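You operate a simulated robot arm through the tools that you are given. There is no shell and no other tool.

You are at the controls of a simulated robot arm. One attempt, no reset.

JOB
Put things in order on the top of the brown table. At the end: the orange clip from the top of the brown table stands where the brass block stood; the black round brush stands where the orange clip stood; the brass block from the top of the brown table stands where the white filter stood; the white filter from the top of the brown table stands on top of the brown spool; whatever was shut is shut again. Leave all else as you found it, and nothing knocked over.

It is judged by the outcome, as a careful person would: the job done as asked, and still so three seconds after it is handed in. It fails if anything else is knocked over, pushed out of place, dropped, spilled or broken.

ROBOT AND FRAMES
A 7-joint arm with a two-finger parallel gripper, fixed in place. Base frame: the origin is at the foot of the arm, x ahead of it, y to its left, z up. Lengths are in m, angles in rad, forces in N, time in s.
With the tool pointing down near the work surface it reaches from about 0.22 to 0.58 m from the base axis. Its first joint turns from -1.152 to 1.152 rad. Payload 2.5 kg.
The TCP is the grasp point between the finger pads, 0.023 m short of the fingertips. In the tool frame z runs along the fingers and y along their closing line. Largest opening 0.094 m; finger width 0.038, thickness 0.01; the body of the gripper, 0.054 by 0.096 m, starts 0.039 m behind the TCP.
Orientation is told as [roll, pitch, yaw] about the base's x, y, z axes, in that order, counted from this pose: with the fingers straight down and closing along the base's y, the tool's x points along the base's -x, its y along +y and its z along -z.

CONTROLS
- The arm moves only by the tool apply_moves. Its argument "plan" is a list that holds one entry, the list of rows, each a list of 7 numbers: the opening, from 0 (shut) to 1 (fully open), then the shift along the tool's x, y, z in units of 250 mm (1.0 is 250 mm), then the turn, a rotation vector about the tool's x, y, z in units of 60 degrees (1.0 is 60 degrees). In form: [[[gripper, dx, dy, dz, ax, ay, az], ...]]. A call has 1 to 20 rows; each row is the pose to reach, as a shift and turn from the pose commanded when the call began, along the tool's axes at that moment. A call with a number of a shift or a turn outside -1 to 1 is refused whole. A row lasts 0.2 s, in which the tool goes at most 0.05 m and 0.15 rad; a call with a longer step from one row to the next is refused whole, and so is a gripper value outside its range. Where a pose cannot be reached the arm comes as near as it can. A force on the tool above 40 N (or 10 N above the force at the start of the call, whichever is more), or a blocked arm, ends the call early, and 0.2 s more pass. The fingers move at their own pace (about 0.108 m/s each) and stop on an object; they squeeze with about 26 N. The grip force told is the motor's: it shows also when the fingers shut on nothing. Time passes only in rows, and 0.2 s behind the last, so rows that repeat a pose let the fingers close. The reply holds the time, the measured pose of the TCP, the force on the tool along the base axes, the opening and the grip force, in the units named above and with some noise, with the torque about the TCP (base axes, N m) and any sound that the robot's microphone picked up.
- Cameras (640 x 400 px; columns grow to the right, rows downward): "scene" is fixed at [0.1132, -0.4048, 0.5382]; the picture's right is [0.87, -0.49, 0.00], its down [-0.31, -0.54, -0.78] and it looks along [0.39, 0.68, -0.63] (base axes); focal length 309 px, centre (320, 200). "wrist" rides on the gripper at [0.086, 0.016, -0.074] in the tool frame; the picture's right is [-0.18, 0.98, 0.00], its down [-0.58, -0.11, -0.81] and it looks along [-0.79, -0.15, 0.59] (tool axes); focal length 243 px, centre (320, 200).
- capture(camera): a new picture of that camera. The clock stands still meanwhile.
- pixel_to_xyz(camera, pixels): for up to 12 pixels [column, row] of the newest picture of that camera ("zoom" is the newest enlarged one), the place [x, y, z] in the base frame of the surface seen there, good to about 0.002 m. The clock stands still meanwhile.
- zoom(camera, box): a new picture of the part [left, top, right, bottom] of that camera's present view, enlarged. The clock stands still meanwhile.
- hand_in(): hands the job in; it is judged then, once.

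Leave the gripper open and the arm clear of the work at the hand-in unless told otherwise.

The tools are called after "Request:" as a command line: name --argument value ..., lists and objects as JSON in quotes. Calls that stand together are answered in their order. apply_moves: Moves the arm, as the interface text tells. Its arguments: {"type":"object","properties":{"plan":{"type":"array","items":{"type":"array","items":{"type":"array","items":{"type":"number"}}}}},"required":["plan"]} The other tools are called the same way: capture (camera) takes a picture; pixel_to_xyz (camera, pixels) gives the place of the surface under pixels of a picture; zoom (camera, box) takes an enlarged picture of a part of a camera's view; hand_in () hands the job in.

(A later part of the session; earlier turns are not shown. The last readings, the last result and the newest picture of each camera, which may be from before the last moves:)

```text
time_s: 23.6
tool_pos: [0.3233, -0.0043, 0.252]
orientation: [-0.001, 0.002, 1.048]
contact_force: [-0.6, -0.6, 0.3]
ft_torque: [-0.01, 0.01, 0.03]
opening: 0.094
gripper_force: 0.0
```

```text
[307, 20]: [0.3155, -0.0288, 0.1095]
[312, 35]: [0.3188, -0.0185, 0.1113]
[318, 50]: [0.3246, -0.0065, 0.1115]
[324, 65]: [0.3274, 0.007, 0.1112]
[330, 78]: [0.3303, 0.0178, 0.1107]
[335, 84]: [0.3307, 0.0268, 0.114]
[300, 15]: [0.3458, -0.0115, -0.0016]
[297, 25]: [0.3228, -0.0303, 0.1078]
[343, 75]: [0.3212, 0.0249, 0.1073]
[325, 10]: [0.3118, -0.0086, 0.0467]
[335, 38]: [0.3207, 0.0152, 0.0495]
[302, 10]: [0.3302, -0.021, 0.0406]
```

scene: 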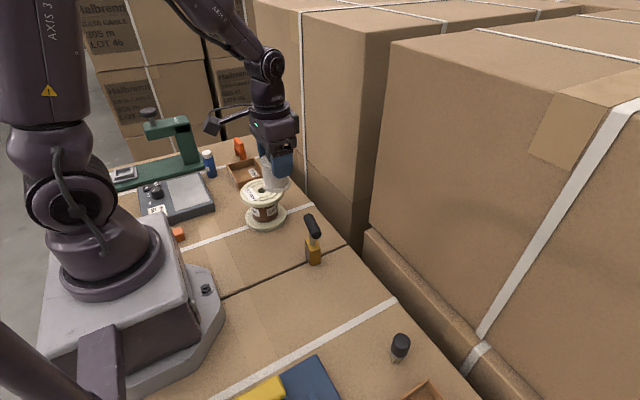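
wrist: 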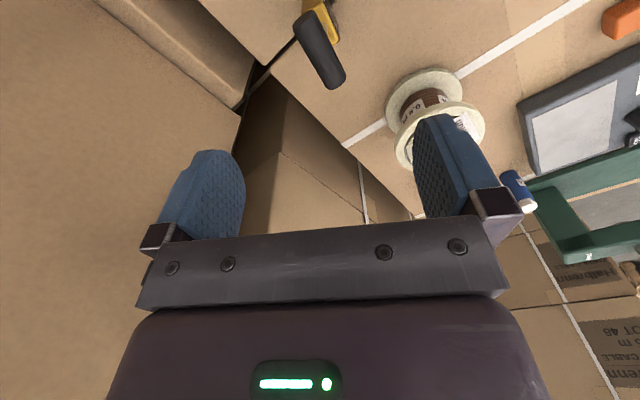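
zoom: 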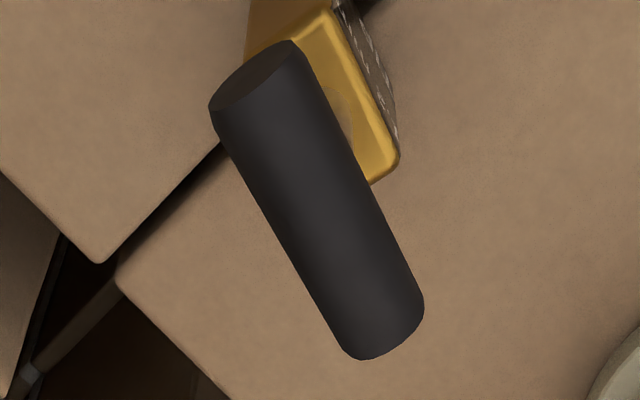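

The handle axis is turned about 11° from y. Handle and block are both centred near (0.3245,-0.0013), which I'll record as the brass spot. I'll turn to yaw ≈79° and come down to z≈0.101 around the handle.

Request:
apply_moves --plan '[[[1, -0.007, 0.002, 0, 0, 0, -0.11], [1, -0.0134, 0.003, 0, 0, 0, -0.22], [1, -0.0134, 0.003, 0.0, 0, 0, -0.3167], [1, -0.0134, 0.003, 0.1, 0, 0, -0.3167], [1, -0.0134, 0.003, 0.2, 0, 0, -0.3167], [1, -0.0134, 0.003, 0.3, 0, 0, -0.3167], [1, -0.0134, 0.003, 0.4, 0, 0, -0.3167], [1, -0.0134, 0.003, 0.48, 0, 0, -0.3167], [1, -0.0134, 0.003, 0.55, 0, 0, -0.3167], [1, -0.0134, 0.003, 0.59, 0, 0, -0.3167], [1, -0.0134, 0.003, 0.604, 0, 0, -0.3167], [1, -0.0134, 0.003, 0.604, 0, 0, -0.3167]]]'

Request:
capture --camera "wrist"

Request:
zoom --camera "scene" --box '[265, 170, 385, 280]'

```text
time_s: 26.2
tool_pos: [0.323, -0.0006, 0.1015]
orientation: [0.002, 0.0, 1.377]
contact_force: [-0.4, 0.3, -0.5]
ft_torque: [0.0, -0.06, 0.0]
opening: 0.0941
gripper_force: 0.1
```

```text
taken
```

wrist: 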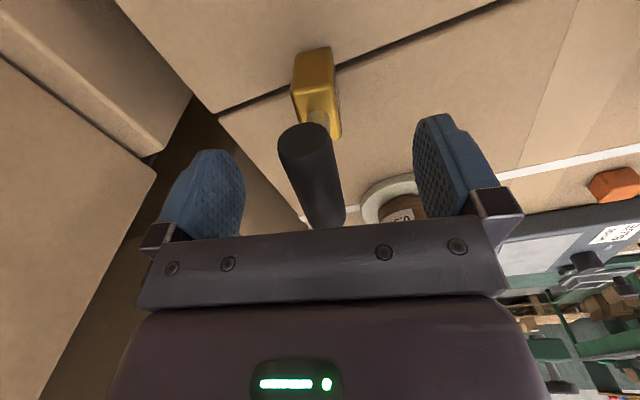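

```text
3.64 times, centred on (325, 225) of scene
```

zoom: 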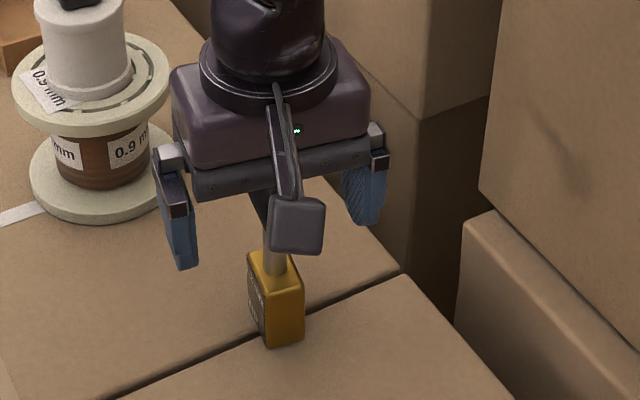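

The handle sits between the fingers. I'll close on it.

Request:
apply_moves --plan '[[[0.8, 0, 0, 0, 0, 0, 0], [0.6, 0, 0, 0, 0, 0, 0], [0.45, 0, 0, 0, 0, 0, 0], [0.3, 0, 0, 0, 0, 0, 0], [0.2, 0, 0, 0, 0, 0, 0], [0.1, 0, 0, 0, 0, 0, 0], [0.1, 0, 0, 0, 0, 0, 0]]]'

Request:
capture --camera "wrist"

Request:
zoom --camera "scene" --box '[265, 170, 385, 280]'

```text
time_s: 27.8
tool_pos: [0.3234, 0.0, 0.1005]
orientation: [0.0, 0.0, 1.38]
contact_force: [-0.7, -0.3, -0.9]
ft_torque: [-0.05, 0.33, -0.16]
opening: 0.014
gripper_force: 26.3
```

```text
taken
```

wrist: 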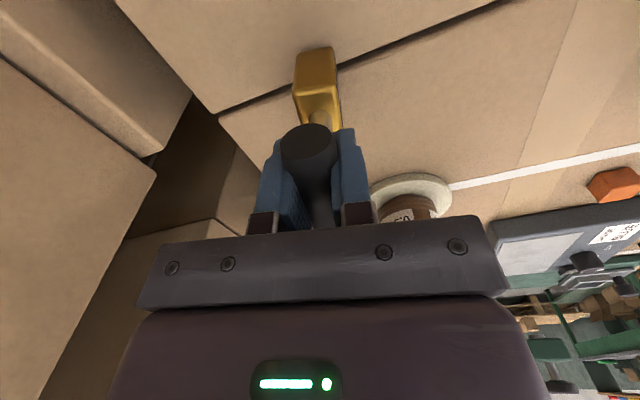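

```text
3.64 times, centred on (325, 225) of scene
```

zoom: 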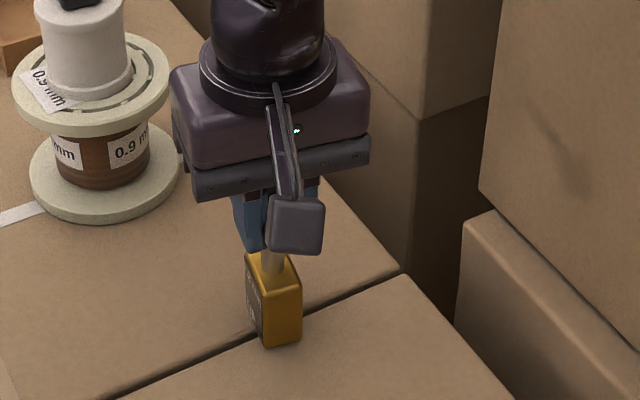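

The fingers hold at 14 mm with 26 N. The handle seems to give slightly, as if it were soft. I'll lift 15 mm slowly and check.

Request:
apply_moves --plan '[[[0.1, 0, 0, -0.01, 0, 0, 0], [0.1, 0, 0, -0.03, 0, 0, 0], [0.1, 0, 0, -0.05, 0, 0, 0], [0.1, 0, 0, -0.06, 0, 0, 0], [0.1, 0, 0, -0.06, 0, 0, 0]]]'

Request:
capture --camera "wrist"

Request:
zoom --camera "scene" --box '[265, 170, 385, 280]'

```text
time_s: 29.0
tool_pos: [0.3231, 0.0002, 0.1163]
orientation: [0.002, 0.0, 1.38]
contact_force: [-0.8, 0.9, -4.6]
ft_torque: [-0.03, -0.06, -0.04]
opening: 0.0141
gripper_force: 26.3
```

```text
taken
```

wrist: 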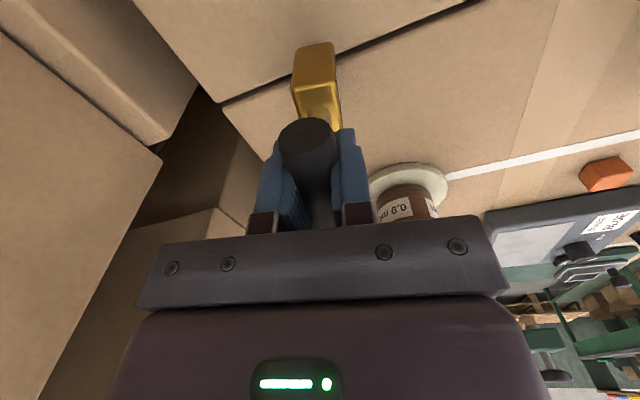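

```text
3.64 times, centred on (325, 225) of scene
```

zoom: 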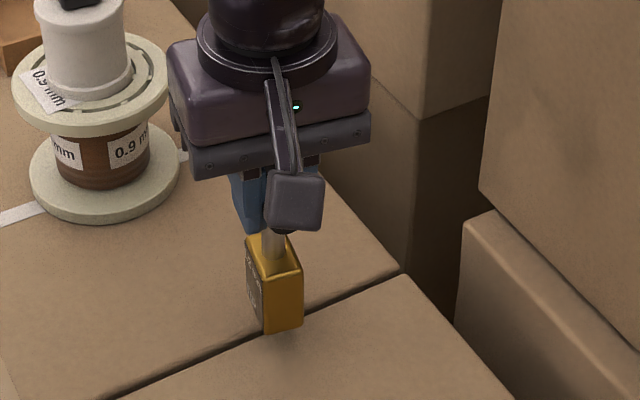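

It's lifted and upright. I'll carry it to the filter's old spot (0.346,-0.140), 30 mm higher on the way, stopping a few mm above the table.

Request:
apply_moves --plan '[[[0.1, 0, 0, -0.05, 0, 0, 0], [0.1, 0, 0, -0.1, 0, 0, 0], [0.1, 0.02, -0.007, -0.12, 0, 0, 0], [0.1, 0.08, -0.029, -0.12, 0, 0, 0], [0.1, 0.16, -0.058, -0.12, 0, 0, 0], [0.1, 0.24, -0.087, -0.12, 0, 0, 0], [0.1, 0.32, -0.116, -0.12, 0, 0, 0], [0.1, 0.4, -0.145, -0.12, 0, 0, 0], [0.1, 0.47, -0.171, -0.12, 0, 0, 0], [0.1, 0.515, -0.187, -0.12, 0, 0, 0], [0.1, 0.527, -0.1914, -0.12, 0, 0, 0], [0.1, 0.527, -0.1914, -0.12, 0, 0, 0], [0.1, 0.527, -0.1914, -0.08, 0, 0, 0], [0.1, 0.527, -0.1914, -0.02, 0, 0, 0], [0.1, 0.527, -0.1914, 0.03, 0, 0, 0], [0.1, 0.527, -0.1914, 0.048, 0, 0, 0], [0.1, 0.527, -0.1914, 0.048, 0, 0, 0]]]'

Request:
zoom --camera "scene" --box '[300, 210, 420, 330]'

Request:
capture --camera "wrist"

```text
time_s: 32.6
tool_pos: [0.3453, -0.1389, 0.1034]
orientation: [0.0, 0.0, 1.379]
contact_force: [0.0, -1.0, -4.2]
ft_torque: [-0.03, 0.04, -0.1]
opening: 0.0139
gripper_force: 26.3
```

```text
3.33 times, centred on (360, 270) of scene
```

zoom: 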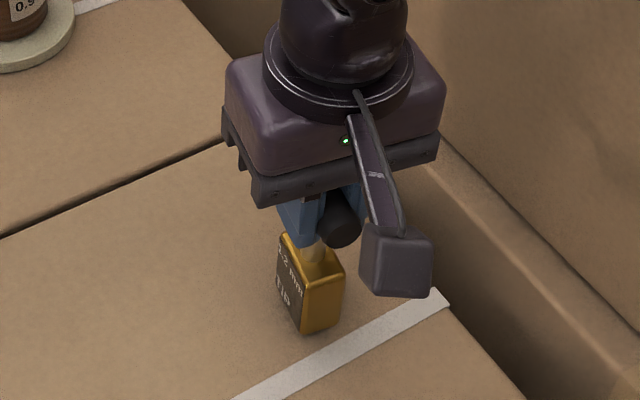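

```text
taken
```

wrist: 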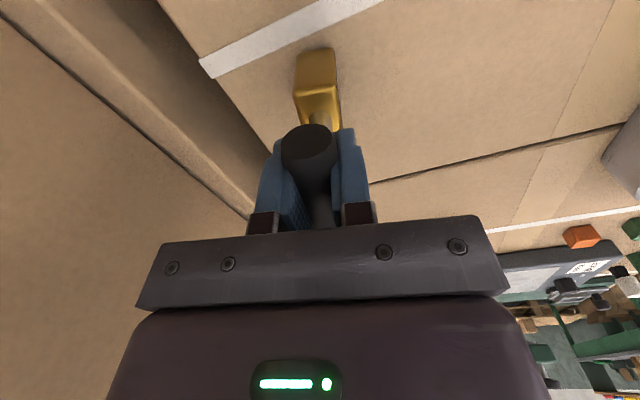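

I'm a few mm above the table. I'll check where the block's body corners are.

Request:
pixel_to_xyz --camera "zoom" --pixels '[[281, 238], [303, 283], [341, 275], [305, 328], [338, 318], [308, 290], [338, 284]]'

Request:
apply_moves --plan '[[[0.1, 0, 0, 0.004, 0, 0, 0], [0.1, 0, 0, 0.008, 0, 0, 0], [0.1, 0, 0, 0.01, 0, 0, 0], [0.1, 0, 0, 0.01, 0, 0, 0]]]'

```text
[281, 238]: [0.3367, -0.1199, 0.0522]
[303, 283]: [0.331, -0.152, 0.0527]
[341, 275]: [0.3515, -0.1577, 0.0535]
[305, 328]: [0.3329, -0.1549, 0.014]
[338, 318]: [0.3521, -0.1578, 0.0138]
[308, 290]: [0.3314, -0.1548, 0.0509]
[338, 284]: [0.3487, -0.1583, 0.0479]
```

```text
time_s: 33.6
tool_pos: [0.3449, -0.1388, 0.1015]
orientation: [-0.001, 0.0, 1.378]
contact_force: [-0.9, 0.2, -3.2]
ft_torque: [0.23, -0.09, 0.2]
opening: 0.0138
gripper_force: 25.2
```

The body centre is at (0.3443,-0.1388), about 2 mm off the filter's old centre. I'll raise a touch, shift (+1.5,-1) mm and set it down.

Request:
apply_moves --plan '[[[0.1, 0, 0, -0.006, 0, 0, 0], [0.1, 0.0028, -0.0067, -0.006, 0, 0, 0], [0.1, 0.0028, -0.0067, -0.002, 0, 0, 0], [0.1, 0.0028, -0.0067, 0.002, 0, 0, 0], [0.1, 0.0028, -0.0067, 0.004, 0, 0, 0], [0.1, 0.0028, -0.0067, 0.004, 0, 0, 0]]]'

```text
time_s: 35.0
tool_pos: [0.3462, -0.1399, 0.0993]
orientation: [0.001, 0.0, 1.378]
contact_force: [0.1, -0.4, -5.9]
ft_torque: [-0.02, 0.0, 0.02]
opening: 0.014
gripper_force: 26.3
```

There's no upward force yet. I'll go down in 0.5 mm steps.

Request:
apply_moves --plan '[[[0.1, 0, 0, 0.002, 0, 0, 0], [0.1, 0, 0, 0.004, 0, 0, 0], [0.1, 0, 0, 0.004, 0, 0, 0]]]'

Request:
zoom --camera "scene" --box '[320, 240, 390, 320]'

```text
time_s: 35.8
tool_pos: [0.3466, -0.14, 0.1003]
orientation: [0.0, 0.0, 1.379]
contact_force: [0.0, 0.1, -4.7]
ft_torque: [-0.01, -0.01, 0.01]
opening: 0.0139
gripper_force: 26.4
```

```text
5.00 times, centred on (355, 280) of scene
```

zoom: 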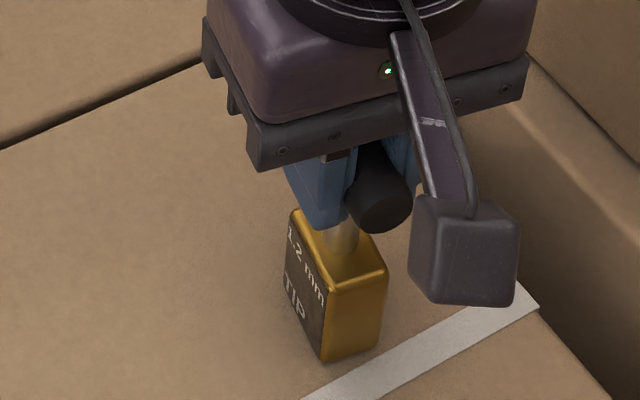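

Still hanging free. I'll continue down in fine steps.

Request:
apply_moves --plan '[[[0.1, 0, 0, 0.002, 0, 0, 0], [0.1, 0, 0, 0.004, 0, 0, 0], [0.1, 0, 0, 0.004, 0, 0, 0]]]'

```text
time_s: 36.6
tool_pos: [0.3473, -0.1403, 0.0989]
orientation: [0.001, 0.0, 1.379]
contact_force: [0.8, -1.4, -3.6]
ft_torque: [-0.21, -0.09, -0.21]
opening: 0.014
gripper_force: 24.8
```

Torque is appearing, so a first edge may be touching. Another 0.5 mm.

Request:
apply_moves --plan '[[[0.1, 0, 0, 0.002, 0, 0, 0], [0.1, 0, 0, 0.002, 0, 0, 0]]]'

Request:
pixel_to_xyz --camera "scene" --pixels '[[357, 310]]'

Request:
zoom --camera "scene" --box '[320, 250, 380, 320]'

```text
time_s: 37.2
tool_pos: [0.3458, -0.1396, 0.0985]
orientation: [-0.002, 0.0, 1.38]
contact_force: [0.6, -0.9, 3.0]
ft_torque: [0.14, 0.02, -0.11]
opening: 0.0139
gripper_force: 26.0
```

```text
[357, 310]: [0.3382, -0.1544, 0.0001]
```

```text
5.71 times, centred on (350, 285) of scene
```

zoom: 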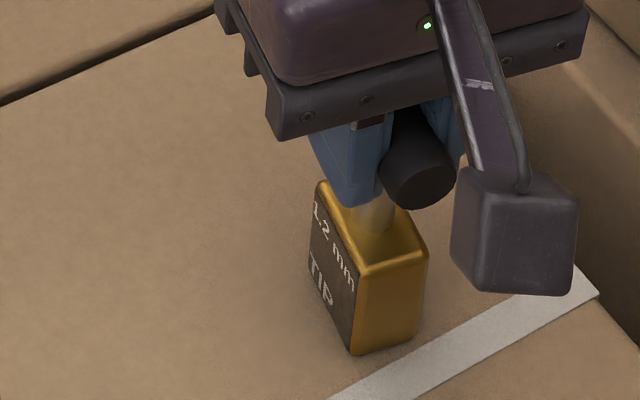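

Contact is at +3 N, so the block is on the table. I'll open gradually.

Request:
apply_moves --plan '[[[0.16, 0, 0, 0, 0, 0, 0], [0.2, 0, 0, 0, 0, 0, 0], [0.25, 0, 0, 0, 0, 0, 0], [0.32, 0, 0, 0, 0, 0, 0], [0.45, 0, 0, 0, 0, 0, 0], [0.7, 0, 0, 0, 0, 0, 0], [1, 0, 0, 0, 0, 0, 0], [1, 0, 0, 0, 0, 0, 0]]]'

Request:
zoom --camera "scene" --box '[300, 210, 420, 330]'

Request:
capture --camera "wrist"

```text
time_s: 39.0
tool_pos: [0.3463, -0.1398, 0.0988]
orientation: [0.0, 0.002, 1.379]
contact_force: [-0.1, -0.2, -0.4]
ft_torque: [0.0, -0.02, -0.01]
opening: 0.094
gripper_force: 0.1
```

```text
3.33 times, centred on (360, 270) of scene
```

zoom: 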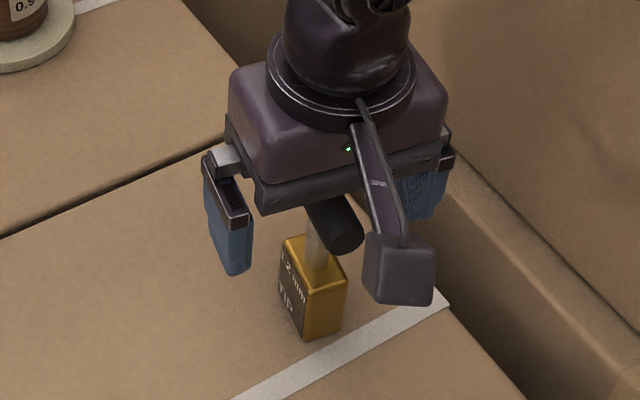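

```text
taken
```

wrist: 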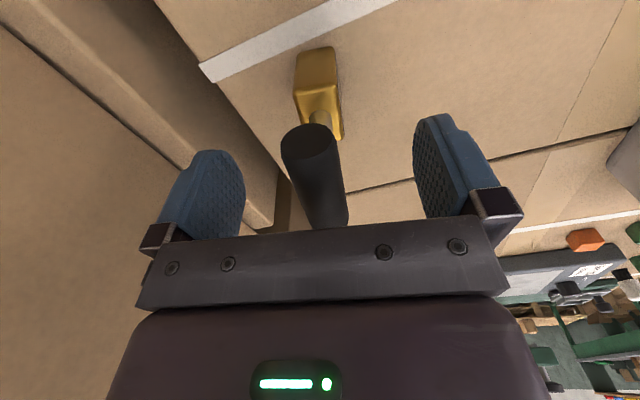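

The block stands free. I'll rise straight up to z≈0.30.

Request:
apply_moves --plan '[[[1, 0, 0, -0.04, 0, 0, 0], [1, 0, 0, -0.12, 0, 0, 0], [1, 0, 0, -0.24, 0, 0, 0], [1, 0, 0, -0.38, 0, 0, 0], [1, 0, 0, -0.52, 0, 0, 0], [1, 0, 0, -0.66, 0, 0, 0], [1, 0, 0, -0.8, 0, 0, 0], [1, 0, 0, -0.8, 0, 0, 0]]]'

Request:
capture --camera "scene"

Request:
capture --camera "wrist"

```text
time_s: 40.8
tool_pos: [0.3476, -0.1388, 0.2997]
orientation: [0.001, 0.0, 1.379]
contact_force: [-0.2, 0.3, 0.1]
ft_torque: [0.0, 0.0, 0.0]
opening: 0.0938
gripper_force: 0.3
```

```text
taken
```

scene: 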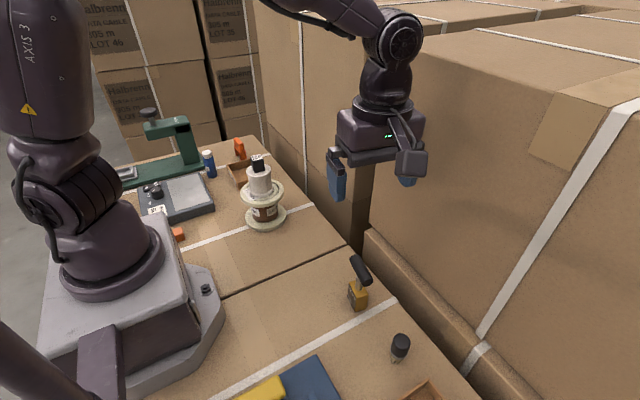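

```text
taken
```

wrist: 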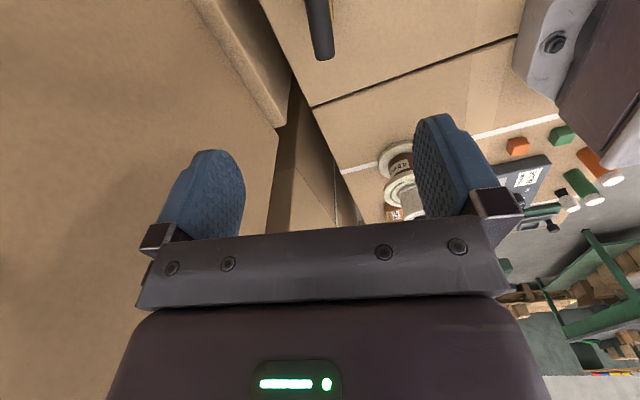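

The brass block stands at the filter's spot. Next is the clip. I'll travel high over the stack toward +y in two moves.

Request:
apply_moves --plan '[[[1, -0.08, 0.0235, 0, 0, 0, 0], [1, -0.2, 0.059, 0, 0, 0, 0], [1, -0.33, 0.097, 0, 0, 0, 0], [1, -0.46, 0.135, 0, 0, 0, 0], [1, -0.59, 0.174, 0, 0, 0, 0], [1, -0.72, 0.212, 0, 0, 0, 0], [1, -0.85, 0.25, 0, 0, 0, 0], [1, -0.962, 0.283, 0, 0, 0, 0]]]'

Request:
apply_moves --plan '[[[1, -0.08, 0.0235, 0, 0, 0, 0], [1, -0.2, 0.059, 0, 0, 0, 0], [1, -0.33, 0.097, 0, 0, 0, 0], [1, -0.46, 0.135, 0, 0, 0, 0], [1, -0.59, 0.174, 0, 0, 0, 0], [1, -0.72, 0.212, 0, 0, 0, 0], [1, -0.85, 0.25, 0, 0, 0, 0], [1, -0.962, 0.283, 0, 0, 0, 0], [1, -0.962, 0.283, 0, 0, 0, 0]]]'

Request:
capture --camera "wrist"

Request:
capture --camera "scene"

```text
time_s: 42.6
tool_pos: [0.3229, 0.1096, 0.2981]
orientation: [0.0, 0.0, 1.379]
contact_force: [0.1, 0.1, -1.5]
ft_torque: [0.0, 0.01, 0.01]
opening: 0.094
gripper_force: 0.0
```

```text
time_s: 44.6
tool_pos: [0.2987, 0.3598, 0.2985]
orientation: [0.001, 0.001, 1.378]
contact_force: [0.0, -0.4, 0.2]
ft_torque: [-0.02, 0.0, -0.01]
opening: 0.0942
gripper_force: 0.0
```

```text
taken
```

wrist: 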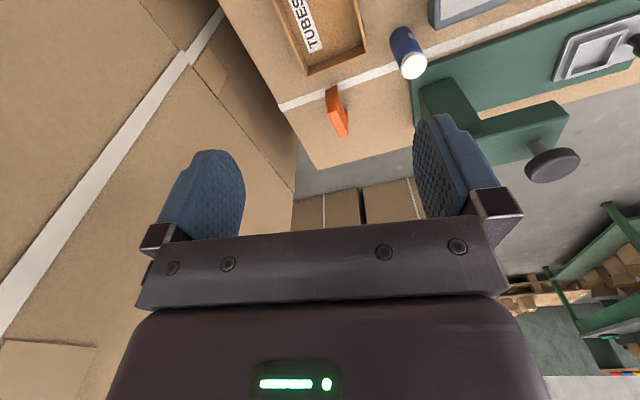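

```text
taken
```

scene: 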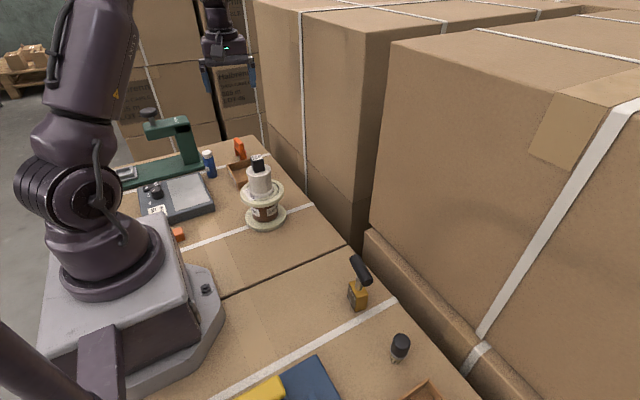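

The clip is at (337,110) in the wrist view, with the tray, blue bottle and green press nearby. I'll zoom in and measure them.

Request:
zoom --camera "wrist" --box '[300, 70, 380, 150]'

Request:
pixel_to_xyz --camera "zoom" --pixels '[[207, 160], [290, 110], [290, 300], [385, 300], [380, 260], [300, 200], [345, 200], [225, 180], [300, 170], [300, 100], [370, 330], [320, 330]]'

Request:
pixel_to_xyz --camera "wrist" --pixels '[[413, 66], [400, 35], [305, 70], [366, 50], [303, 30], [430, 90], [420, 120], [445, 85], [550, 110], [548, 165], [320, 165], [410, 130]]'

```text
5.00 times, centred on (340, 110) of wrist
```

zoom: 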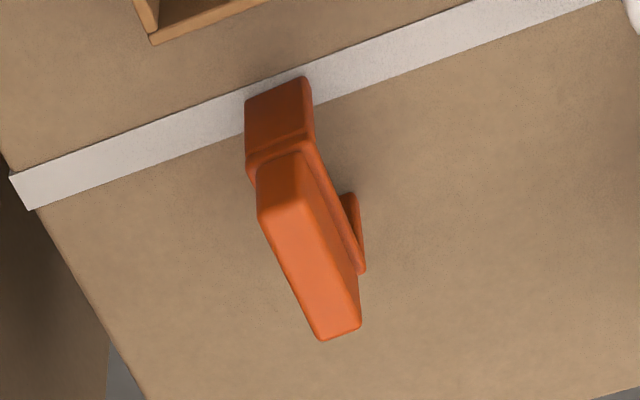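

```text
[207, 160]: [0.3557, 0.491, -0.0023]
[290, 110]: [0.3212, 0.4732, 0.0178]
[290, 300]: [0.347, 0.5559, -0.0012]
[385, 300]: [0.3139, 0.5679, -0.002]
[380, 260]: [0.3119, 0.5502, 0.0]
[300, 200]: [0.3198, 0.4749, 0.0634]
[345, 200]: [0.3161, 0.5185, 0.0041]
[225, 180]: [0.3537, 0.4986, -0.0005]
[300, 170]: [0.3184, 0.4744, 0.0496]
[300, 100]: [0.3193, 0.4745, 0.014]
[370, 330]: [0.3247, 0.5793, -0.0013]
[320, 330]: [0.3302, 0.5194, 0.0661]
```

```text
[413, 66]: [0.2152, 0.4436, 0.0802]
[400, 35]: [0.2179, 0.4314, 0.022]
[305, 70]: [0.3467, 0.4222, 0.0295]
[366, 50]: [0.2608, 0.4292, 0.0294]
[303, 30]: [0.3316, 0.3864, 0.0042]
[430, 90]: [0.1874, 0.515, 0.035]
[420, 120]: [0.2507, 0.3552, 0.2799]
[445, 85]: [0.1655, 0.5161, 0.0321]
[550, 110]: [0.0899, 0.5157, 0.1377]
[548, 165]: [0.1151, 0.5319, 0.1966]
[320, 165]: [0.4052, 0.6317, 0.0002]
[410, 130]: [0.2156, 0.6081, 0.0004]
```

The tray's far edge is at y≈0.433 (z 0.03) and the bottle at (0.215,0.44). I need the clip head's exact corners to get its angle.

Request:
pixel_to_xyz --camera "zoom" --pixels '[[264, 222], [302, 202], [356, 320], [322, 336], [310, 270], [270, 235], [310, 310], [330, 255], [350, 300], [250, 110], [305, 85], [280, 225]]'

Request:
pixel_to_xyz --camera "zoom" --pixels '[[250, 150], [310, 130], [308, 150], [260, 190], [300, 180], [262, 205], [303, 190], [318, 200], [335, 240], [358, 268], [350, 200], [356, 230]]'

```text
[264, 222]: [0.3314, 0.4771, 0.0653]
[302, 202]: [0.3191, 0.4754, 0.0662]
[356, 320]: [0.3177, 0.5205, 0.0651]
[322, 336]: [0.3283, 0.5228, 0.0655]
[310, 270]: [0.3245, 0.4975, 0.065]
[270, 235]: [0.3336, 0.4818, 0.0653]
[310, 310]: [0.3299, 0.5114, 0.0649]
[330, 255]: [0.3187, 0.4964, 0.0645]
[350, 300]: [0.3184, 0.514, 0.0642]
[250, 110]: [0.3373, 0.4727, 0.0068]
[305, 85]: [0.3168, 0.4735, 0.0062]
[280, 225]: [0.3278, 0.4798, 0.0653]
```

```text
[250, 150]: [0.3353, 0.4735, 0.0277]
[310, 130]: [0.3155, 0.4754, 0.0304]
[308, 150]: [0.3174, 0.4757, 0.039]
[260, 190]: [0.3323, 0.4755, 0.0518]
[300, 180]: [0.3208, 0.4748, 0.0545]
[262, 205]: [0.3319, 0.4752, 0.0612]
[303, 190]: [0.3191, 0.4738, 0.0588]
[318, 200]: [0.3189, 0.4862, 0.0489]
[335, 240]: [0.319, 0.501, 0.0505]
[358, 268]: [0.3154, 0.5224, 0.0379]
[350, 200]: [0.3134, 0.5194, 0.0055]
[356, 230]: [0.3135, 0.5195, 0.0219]
```

The clip is centred near (0.325,0.498) with its long axis nearly along y (about -3°). The head is 14 mm thick with its top at z 0.066. I'll try a vertical approach with yaw 93° above it at z≈0.14 and see whether the arm reaches.

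Request:
apply_moves --plan '[[[1, -0.06, 0, 0, 0, 0, -0.03], [1, -0.15, 0, 0, 0, 0, -0.08], [1, -0.25, -0.001, 0, 0, 0, -0.13], [1, -0.35, -0.001, 0.05, 0, 0, -0.17], [1, -0.45, -0.002, 0.12, 0, 0, -0.21], [1, -0.539, -0.002, 0.2, 0, 0, -0.233], [1, -0.539, -0.002, 0.3, 0, 0, -0.233], [1, -0.539, -0.002, 0.4, 0, 0, -0.233], [1, -0.539, -0.002, 0.5, 0, 0, -0.233], [1, -0.539, -0.002, 0.58, 0, 0, -0.233], [1, -0.539, -0.002, 0.634, 0, 0, -0.233], [1, -0.539, -0.002, 0.634, 0, 0, -0.233]]]'

Request:
capture --camera "wrist"

Request:
zoom --camera "scene" --box '[170, 60, 310, 190]'

```text
time_s: 47.2
tool_pos: [0.3258, 0.4911, 0.1385]
orientation: [0.001, 0.0, 1.624]
contact_force: [0.6, -0.5, 0.5]
ft_torque: [0.0, 0.0, 0.0]
opening: 0.094
gripper_force: 0.1
```

```text
taken
```

wrist: 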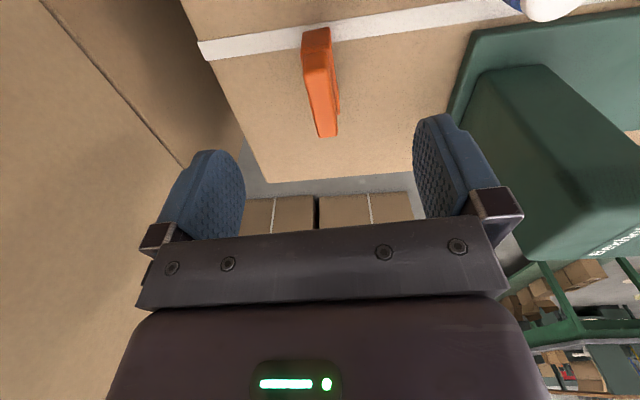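

```text
3.08 times, centred on (240, 125) of scene
```

zoom: 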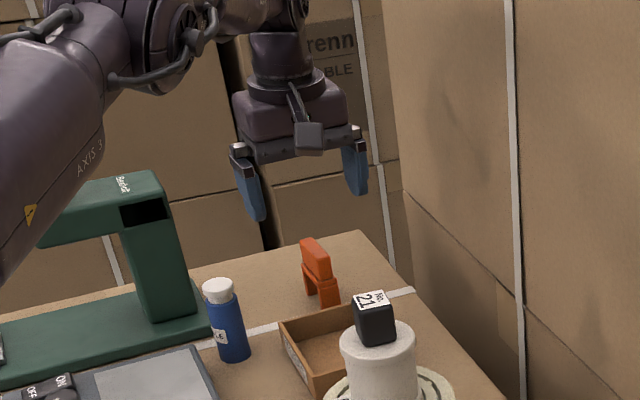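

The vertical pose is reached exactly. I'll lower around the clip to z≈0.053.

Request:
apply_moves --plan '[[[1, -0.006, 0, 0.06, 0, 0, 0], [1, -0.012, 0, 0.13, 0, 0, 0], [1, -0.012, 0, 0.2, 0, 0, 0], [1, -0.012, 0, 0.26, 0, 0, 0], [1, -0.012, 0, 0.31, 0, 0, 0], [1, -0.012, 0, 0.34, 0, 0, 0], [1, -0.012, 0, 0.348, 0, 0, 0], [1, -0.012, 0, 0.348, 0, 0, 0]]]'

Request:
capture --camera "wrist"

Request:
zoom --camera "scene" --box '[170, 90, 300, 200]'

```text
time_s: 49.0
tool_pos: [0.3238, 0.4955, 0.0522]
orientation: [0.0, 0.0, 1.622]
contact_force: [0.0, -0.6, -0.4]
ft_torque: [0.01, -0.03, 0.02]
opening: 0.094
gripper_force: 0.1
```

```text
taken
```

wrist: 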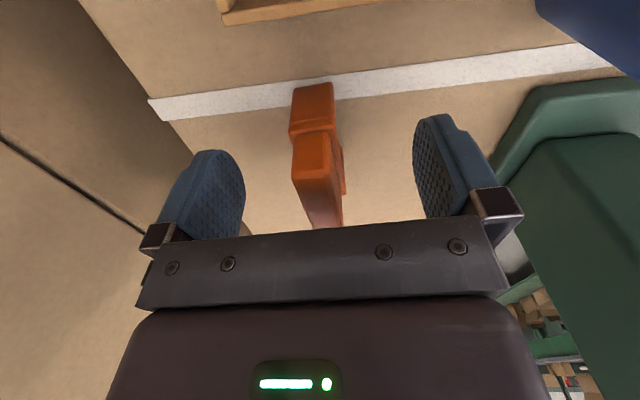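

```text
3.64 times, centred on (235, 145) of scene
```

zoom: 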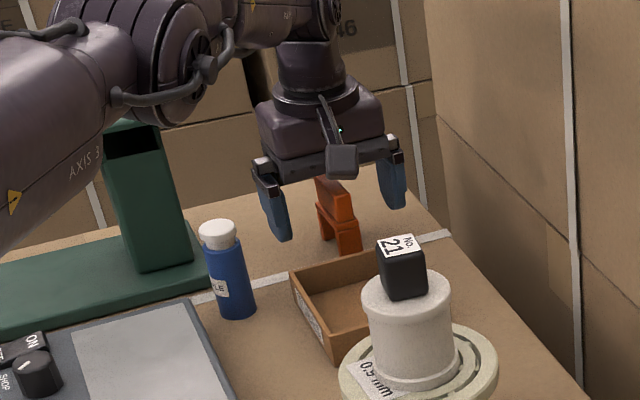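

The clip is between the fingers and nothing else is touching. I'll close slowly.

Request:
apply_moves --plan '[[[0.8, 0, 0, 0, 0, 0, 0], [0.6, 0, 0, 0, 0, 0, 0], [0.45, 0, 0, 0, 0, 0, 0], [0.35, 0, 0, 0, 0, 0, 0], [0.28, 0, 0, 0, 0, 0, 0], [0.22, 0, 0, 0, 0, 0, 0], [0.16, 0, 0, 0, 0, 0, 0], [0.1, 0, 0, 0, 0, 0, 0], [0.1, 0, 0, 0, 0, 0, 0]]]'

Request:
capture --camera "wrist"

Request:
zoom --camera "scene" --box '[170, 90, 300, 200]'

```text
time_s: 51.0
tool_pos: [0.3244, 0.4945, 0.0531]
orientation: [0.002, 0.0, 1.623]
contact_force: [-1.0, -0.7, 0.2]
ft_torque: [0.0, -0.01, -0.01]
opening: 0.0209
gripper_force: 26.1
```

```text
taken
```

wrist: 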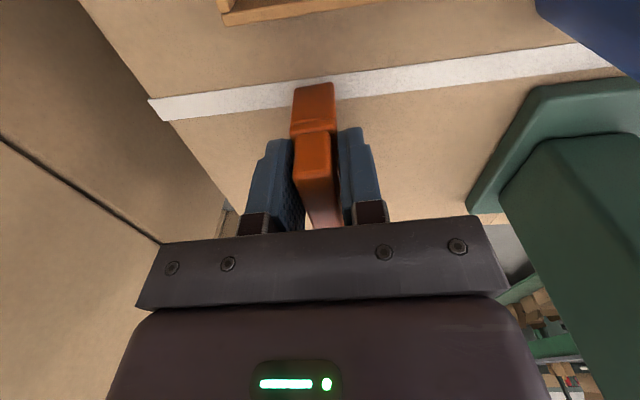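

```text
3.64 times, centred on (235, 145) of scene
```

zoom: 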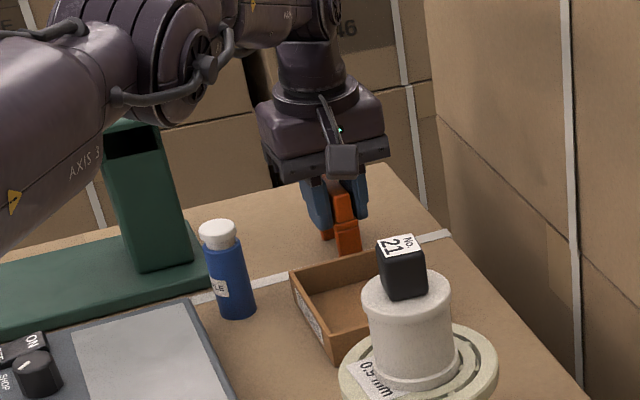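

The clip is held at 21 mm. I'll lift straight up, slowly at first.

Request:
apply_moves --plan '[[[0.1, 0, 0, -0.01, 0, 0, 0], [0.1, 0, 0, -0.03, 0, 0, 0], [0.1, 0, 0, -0.06, 0, 0, 0], [0.1, 0, 0, -0.12, 0, 0, 0], [0.1, 0, 0, -0.2, 0, 0, 0], [0.1, 0, 0, -0.3, 0, 0, 0], [0.1, 0, 0, -0.4, 0, 0, 0], [0.1, 0, 0, -0.5, 0, 0, 0], [0.1, 0, 0, -0.6, 0, 0, 0], [0.1, 0, 0, -0.7, 0, 0, 0], [0.1, 0, 0, -0.8, 0, 0, 0], [0.1, 0, 0, -0.84, 0, 0, 0], [0.1, 0, 0, -0.84, 0, 0, 0]]]'

Request:
capture --camera "wrist"

Request:
capture --camera "scene"

```text
time_s: 53.8
tool_pos: [0.3234, 0.4944, 0.2623]
orientation: [0.0, 0.001, 1.623]
contact_force: [1.0, 0.2, 0.1]
ft_torque: [0.06, -0.02, -0.02]
opening: 0.0211
gripper_force: 26.2
```

```text
taken
```

wrist: 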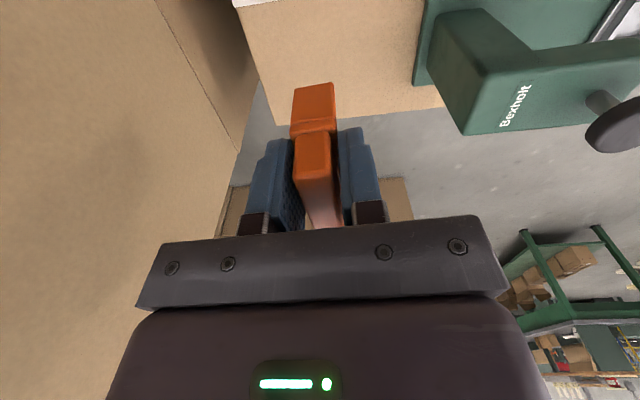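

```text
taken
```

scene: 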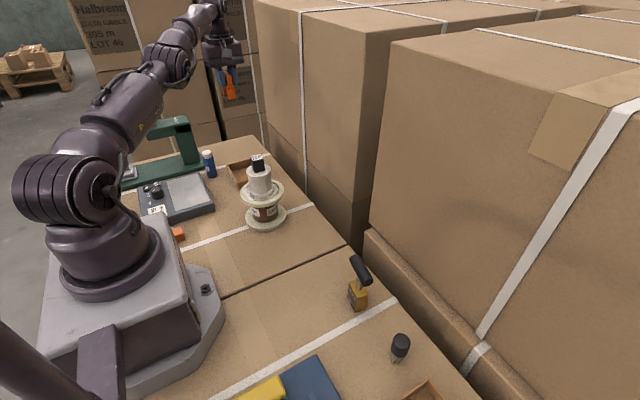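

The clip is held well. I'll carry it back toward -y, rising another 20 mm so it clears the stack.

Request:
apply_moves --plan '[[[0.1, 0.04, 0.002, -0.02, 0, 0, 0], [0.1, 0.12, 0.006, -0.05, 0, 0, 0], [0.1, 0.22, 0.011, -0.08, 0, 0, 0], [0.1, 0.33, 0.017, -0.08, 0, 0, 0], [0.1, 0.44, 0.0225, -0.08, 0, 0, 0], [0.1, 0.55, 0.028, -0.08, 0, 0, 0], [0.1, 0.66, 0.034, -0.08, 0, 0, 0], [0.1, 0.77, 0.0395, -0.08, 0, 0, 0], [0.1, 0.88, 0.045, -0.08, 0, 0, 0], [0.1, 0.96, 0.049, -0.08, 0, 0, 0], [0.1, 0.995, 0.051, -0.08, 0, 0, 0]]]'

Request:
apply_moves --plan '[[[0.1, 0.04, 0.002, 0, 0, 0, 0], [0.1, 0.12, 0.006, 0, 0, 0, 0], [0.1, 0.22, 0.011, 0, 0, 0, 0], [0.1, 0.33, 0.017, 0, 0, 0, 0], [0.1, 0.44, 0.0225, 0, 0, 0, 0], [0.1, 0.55, 0.028, 0, 0, 0, 0], [0.1, 0.66, 0.034, 0, 0, 0, 0], [0.1, 0.77, 0.0395, 0, 0, 0, 0], [0.1, 0.88, 0.045, 0, 0, 0, 0], [0.1, 0.96, 0.049, 0, 0, 0, 0], [0.1, 0.995, 0.051, 0, 0, 0, 0], [0.1, 0.995, 0.051, 0, 0, 0, 0]]]'

Request:
capture --camera "wrist"

Request:
capture --camera "scene"

```text
time_s: 56.2
tool_pos: [0.3238, 0.2448, 0.2828]
orientation: [-0.001, 0.0, 1.623]
contact_force: [-0.1, 0.3, -0.4]
ft_torque: [-0.01, -0.01, -0.03]
opening: 0.0211
gripper_force: 25.7
```

```text
time_s: 58.8
tool_pos: [0.327, -0.0043, 0.2832]
orientation: [-0.001, -0.001, 1.623]
contact_force: [-0.7, 0.9, 0.1]
ft_torque: [0.0, -0.03, 0.0]
opening: 0.021
gripper_force: 25.8
```

```text
taken
```

wrist: 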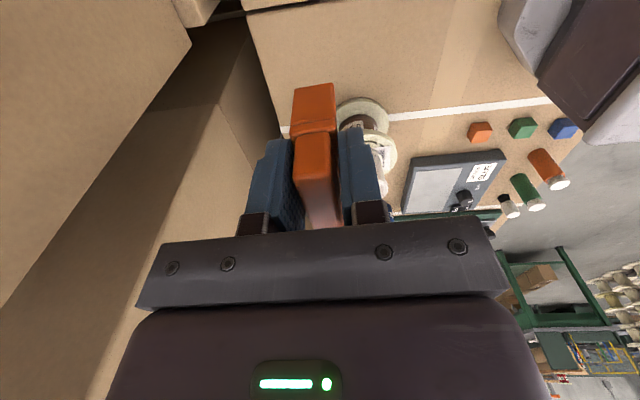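

```text
taken
```

scene: 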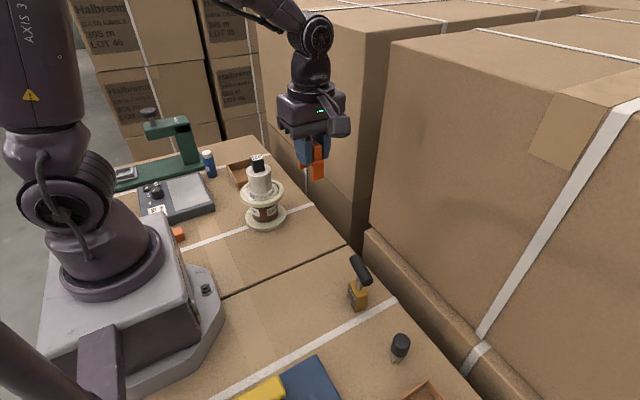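

The clip is above the brass block's old spot. Before lowering, I'll check the brass handle's near end for clearance to the wrist camera arm.

Request:
zoom --camera "scene" --box '[330, 240, 390, 320]'

Request:
pixel_to_xyz --camera "scene" --pixels '[[352, 258], [355, 256], [351, 262], [358, 268], [366, 281], [362, 284], [369, 277], [350, 290], [356, 297]]'

Request:
zoom --camera "scene" --box '[260, 80, 380, 190]'

Request:
pixel_to_xyz --camera "zoom" --pixels '[[425, 180], [370, 200], [460, 200], [425, 225], [315, 310], [320, 350], [330, 280], [345, 320]]'

```text
5.00 times, centred on (360, 280) of scene
```

zoom: 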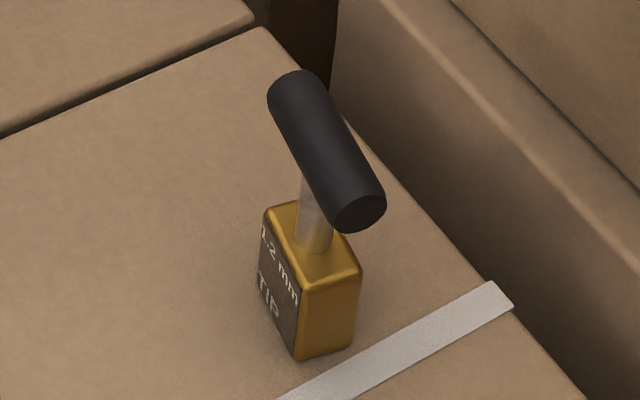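

```text
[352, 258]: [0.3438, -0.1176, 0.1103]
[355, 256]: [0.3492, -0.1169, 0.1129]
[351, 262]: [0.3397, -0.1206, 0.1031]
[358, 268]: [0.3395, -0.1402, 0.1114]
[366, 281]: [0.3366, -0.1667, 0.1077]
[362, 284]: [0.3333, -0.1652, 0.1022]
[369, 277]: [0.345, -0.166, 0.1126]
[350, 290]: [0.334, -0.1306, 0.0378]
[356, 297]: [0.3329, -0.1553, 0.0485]
```

```text
3.64 times, centred on (320, 135) of scene
```

zoom: 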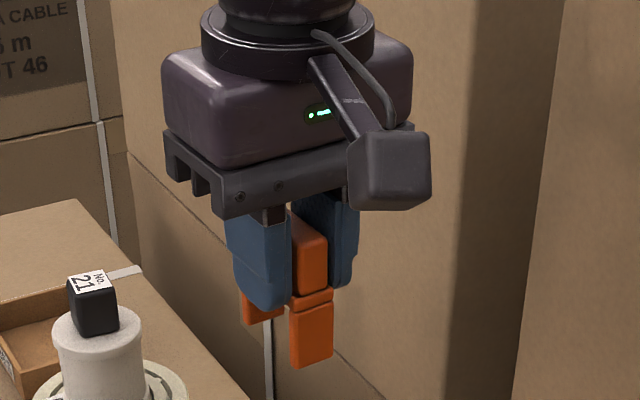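

```text
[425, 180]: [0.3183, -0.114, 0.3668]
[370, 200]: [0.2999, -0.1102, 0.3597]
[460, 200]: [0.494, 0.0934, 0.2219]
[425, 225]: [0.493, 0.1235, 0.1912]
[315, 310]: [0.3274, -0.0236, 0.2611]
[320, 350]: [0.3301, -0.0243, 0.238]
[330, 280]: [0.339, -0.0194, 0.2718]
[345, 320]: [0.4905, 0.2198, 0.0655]
```

The camera arm will stay clear of the handle by more than 10 mm. The clip's centre is about 2.5 mm too far in x, so I'll correct that and lower to about 3 mm above the table.

Request:
apply_moves --plan '[[[0.1, 0.003, 0.01, 0.04, 0, 0, 0], [0.1, 0.003, 0.01, 0.12, 0, 0, 0], [0.1, 0.003, 0.01, 0.22, 0, 0, 0], [0.1, 0.003, 0.01, 0.32, 0, 0, 0], [0.1, 0.003, 0.01, 0.42, 0, 0, 0], [0.1, 0.003, 0.01, 0.52, 0, 0, 0], [0.1, 0.003, 0.01, 0.62, 0, 0, 0], [0.1, 0.003, 0.01, 0.72, 0, 0, 0], [0.1, 0.003, 0.01, 0.81, 0, 0, 0], [0.1, 0.003, 0.01, 0.87, 0, 0, 0], [0.1, 0.003, 0.01, 0.9, 0, 0, 0], [0.1, 0.003, 0.01, 0.908, 0, 0, 0], [0.1, 0.003, 0.01, 0.908, 0, 0, 0]]]'

Request:
zoom --camera "scene" --box '[265, 180, 385, 280]'

Request:
capture --camera "wrist"

```text
time_s: 61.6
tool_pos: [0.3223, -0.0038, 0.0559]
orientation: [-0.001, 0.001, 1.623]
contact_force: [0.3, -0.4, -1.2]
ft_torque: [-0.01, -0.03, 0.0]
opening: 0.021
gripper_force: 25.7
```

```text
4.00 times, centred on (325, 230) of scene
```

zoom: 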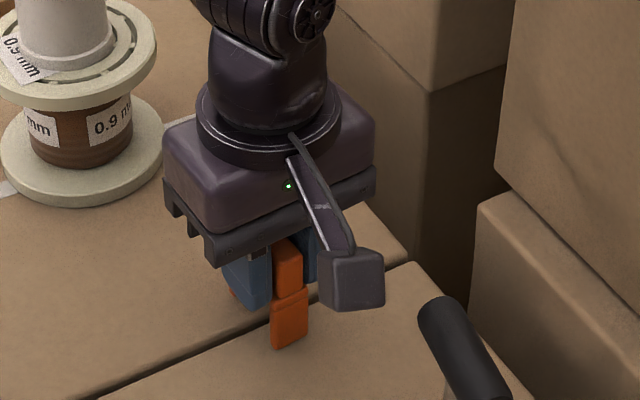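

```text
taken
```

wrist: 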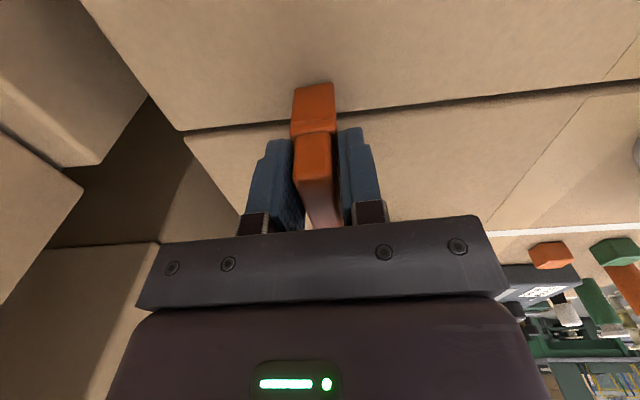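

I'm about 3 mm above the table and a seam between boxes runs close to the near leg. I'll check the seam's position and depth and the clip's corners.

Request:
pixel_to_xyz --camera "zoom" --pixels '[[200, 360], [230, 347], [240, 343], [330, 308], [395, 273], [402, 268], [273, 340], [303, 335], [288, 348], [231, 292], [275, 300], [307, 292]]'

Request:
zoom --camera "scene" --box '[310, 230, 350, 275]'

```text
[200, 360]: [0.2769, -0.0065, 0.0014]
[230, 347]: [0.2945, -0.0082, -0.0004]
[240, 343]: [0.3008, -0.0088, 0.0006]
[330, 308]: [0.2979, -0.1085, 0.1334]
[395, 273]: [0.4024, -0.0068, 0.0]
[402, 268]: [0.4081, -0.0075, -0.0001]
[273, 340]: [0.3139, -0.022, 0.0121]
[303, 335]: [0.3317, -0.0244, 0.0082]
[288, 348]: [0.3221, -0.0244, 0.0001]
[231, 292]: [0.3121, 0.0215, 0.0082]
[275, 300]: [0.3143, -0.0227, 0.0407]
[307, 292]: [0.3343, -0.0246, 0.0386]
```

```text
8.89 times, centred on (330, 252) of scene
```

zoom: 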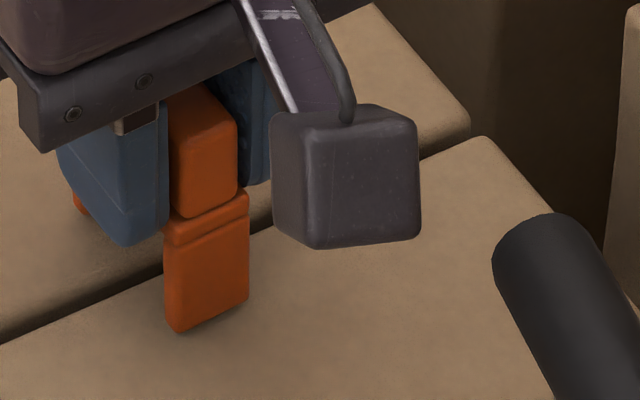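

The surface at the seam reads flat (z≈0) and the legs straddle it. The clip's centre is (0.323,-0.0015), within 2 mm of the spot. I'll lower in fine steps.

Request:
apply_moves --plan '[[[0.1, 0, -0.004, 0.004, 0, 0, 0], [0.1, 0, -0.004, 0.008, 0, 0, 0], [0.1, 0, -0.004, 0.01, 0, 0, 0], [0.1, 0, -0.004, 0.01, 0, 0, 0]]]'

```text
time_s: 62.6
tool_pos: [0.3239, -0.0048, 0.0525]
orientation: [0.001, -0.001, 1.624]
contact_force: [0.0, -0.3, -0.5]
ft_torque: [-0.02, -0.04, 0.01]
opening: 0.0208
gripper_force: 25.6
```

No contact yet. Another 0.5–1 mm.

Request:
apply_moves --plan '[[[0.1, 0, 0, 0.002, 0, 0, 0], [0.1, 0, 0, 0.002, 0, 0, 0]]]'

```text
time_s: 63.2
tool_pos: [0.3242, -0.0051, 0.0529]
orientation: [-0.001, 0.0, 1.624]
contact_force: [-0.7, 0.5, 5.2]
ft_torque: [0.11, 0.03, 0.0]
opening: 0.0211
gripper_force: 25.7
```

Contact is at +5 N, so the clip is on the table. I'll open gradually.

Request:
apply_moves --plan '[[[0.23, 0, 0, 0, 0, 0, 0], [0.27, 0, 0, 0, 0, 0, 0], [0.33, 0, 0, 0, 0, 0, 0], [0.45, 0, 0, 0, 0, 0, 0], [0.6, 0, 0, 0, 0, 0, 0], [0.8, 0, 0, 0, 0, 0, 0], [0.8, 0, 0, 0, 0, 0, 0]]]'

Request:
capture --camera "wrist"

Request:
zoom --camera "scene" --box '[265, 180, 385, 280]'

```text
time_s: 64.8
tool_pos: [0.3243, -0.0044, 0.052]
orientation: [-0.001, -0.001, 1.623]
contact_force: [0.2, -0.1, -0.1]
ft_torque: [0.0, -0.02, 0.0]
opening: 0.0753
gripper_force: 0.0
```

```text
taken
```

wrist: 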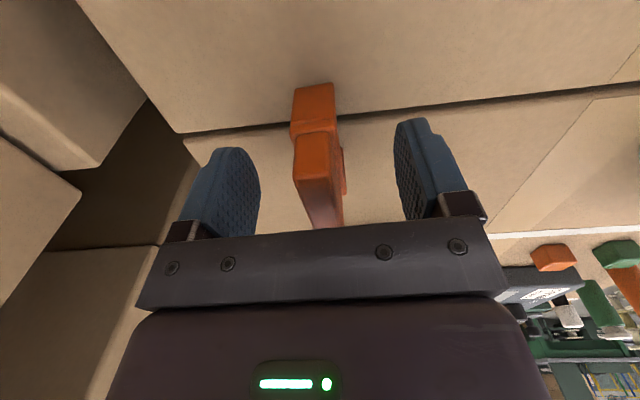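

```text
4.00 times, centred on (325, 230) of scene
```

zoom: 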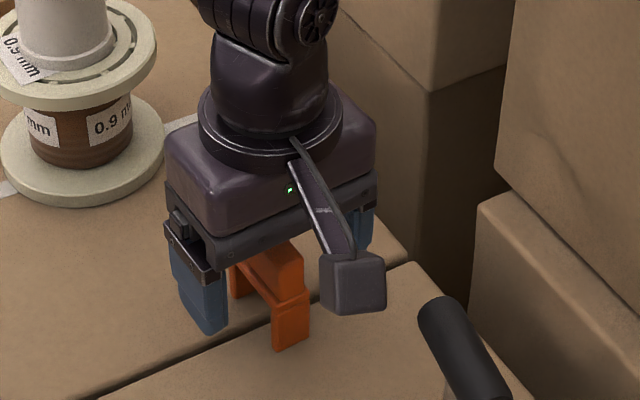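

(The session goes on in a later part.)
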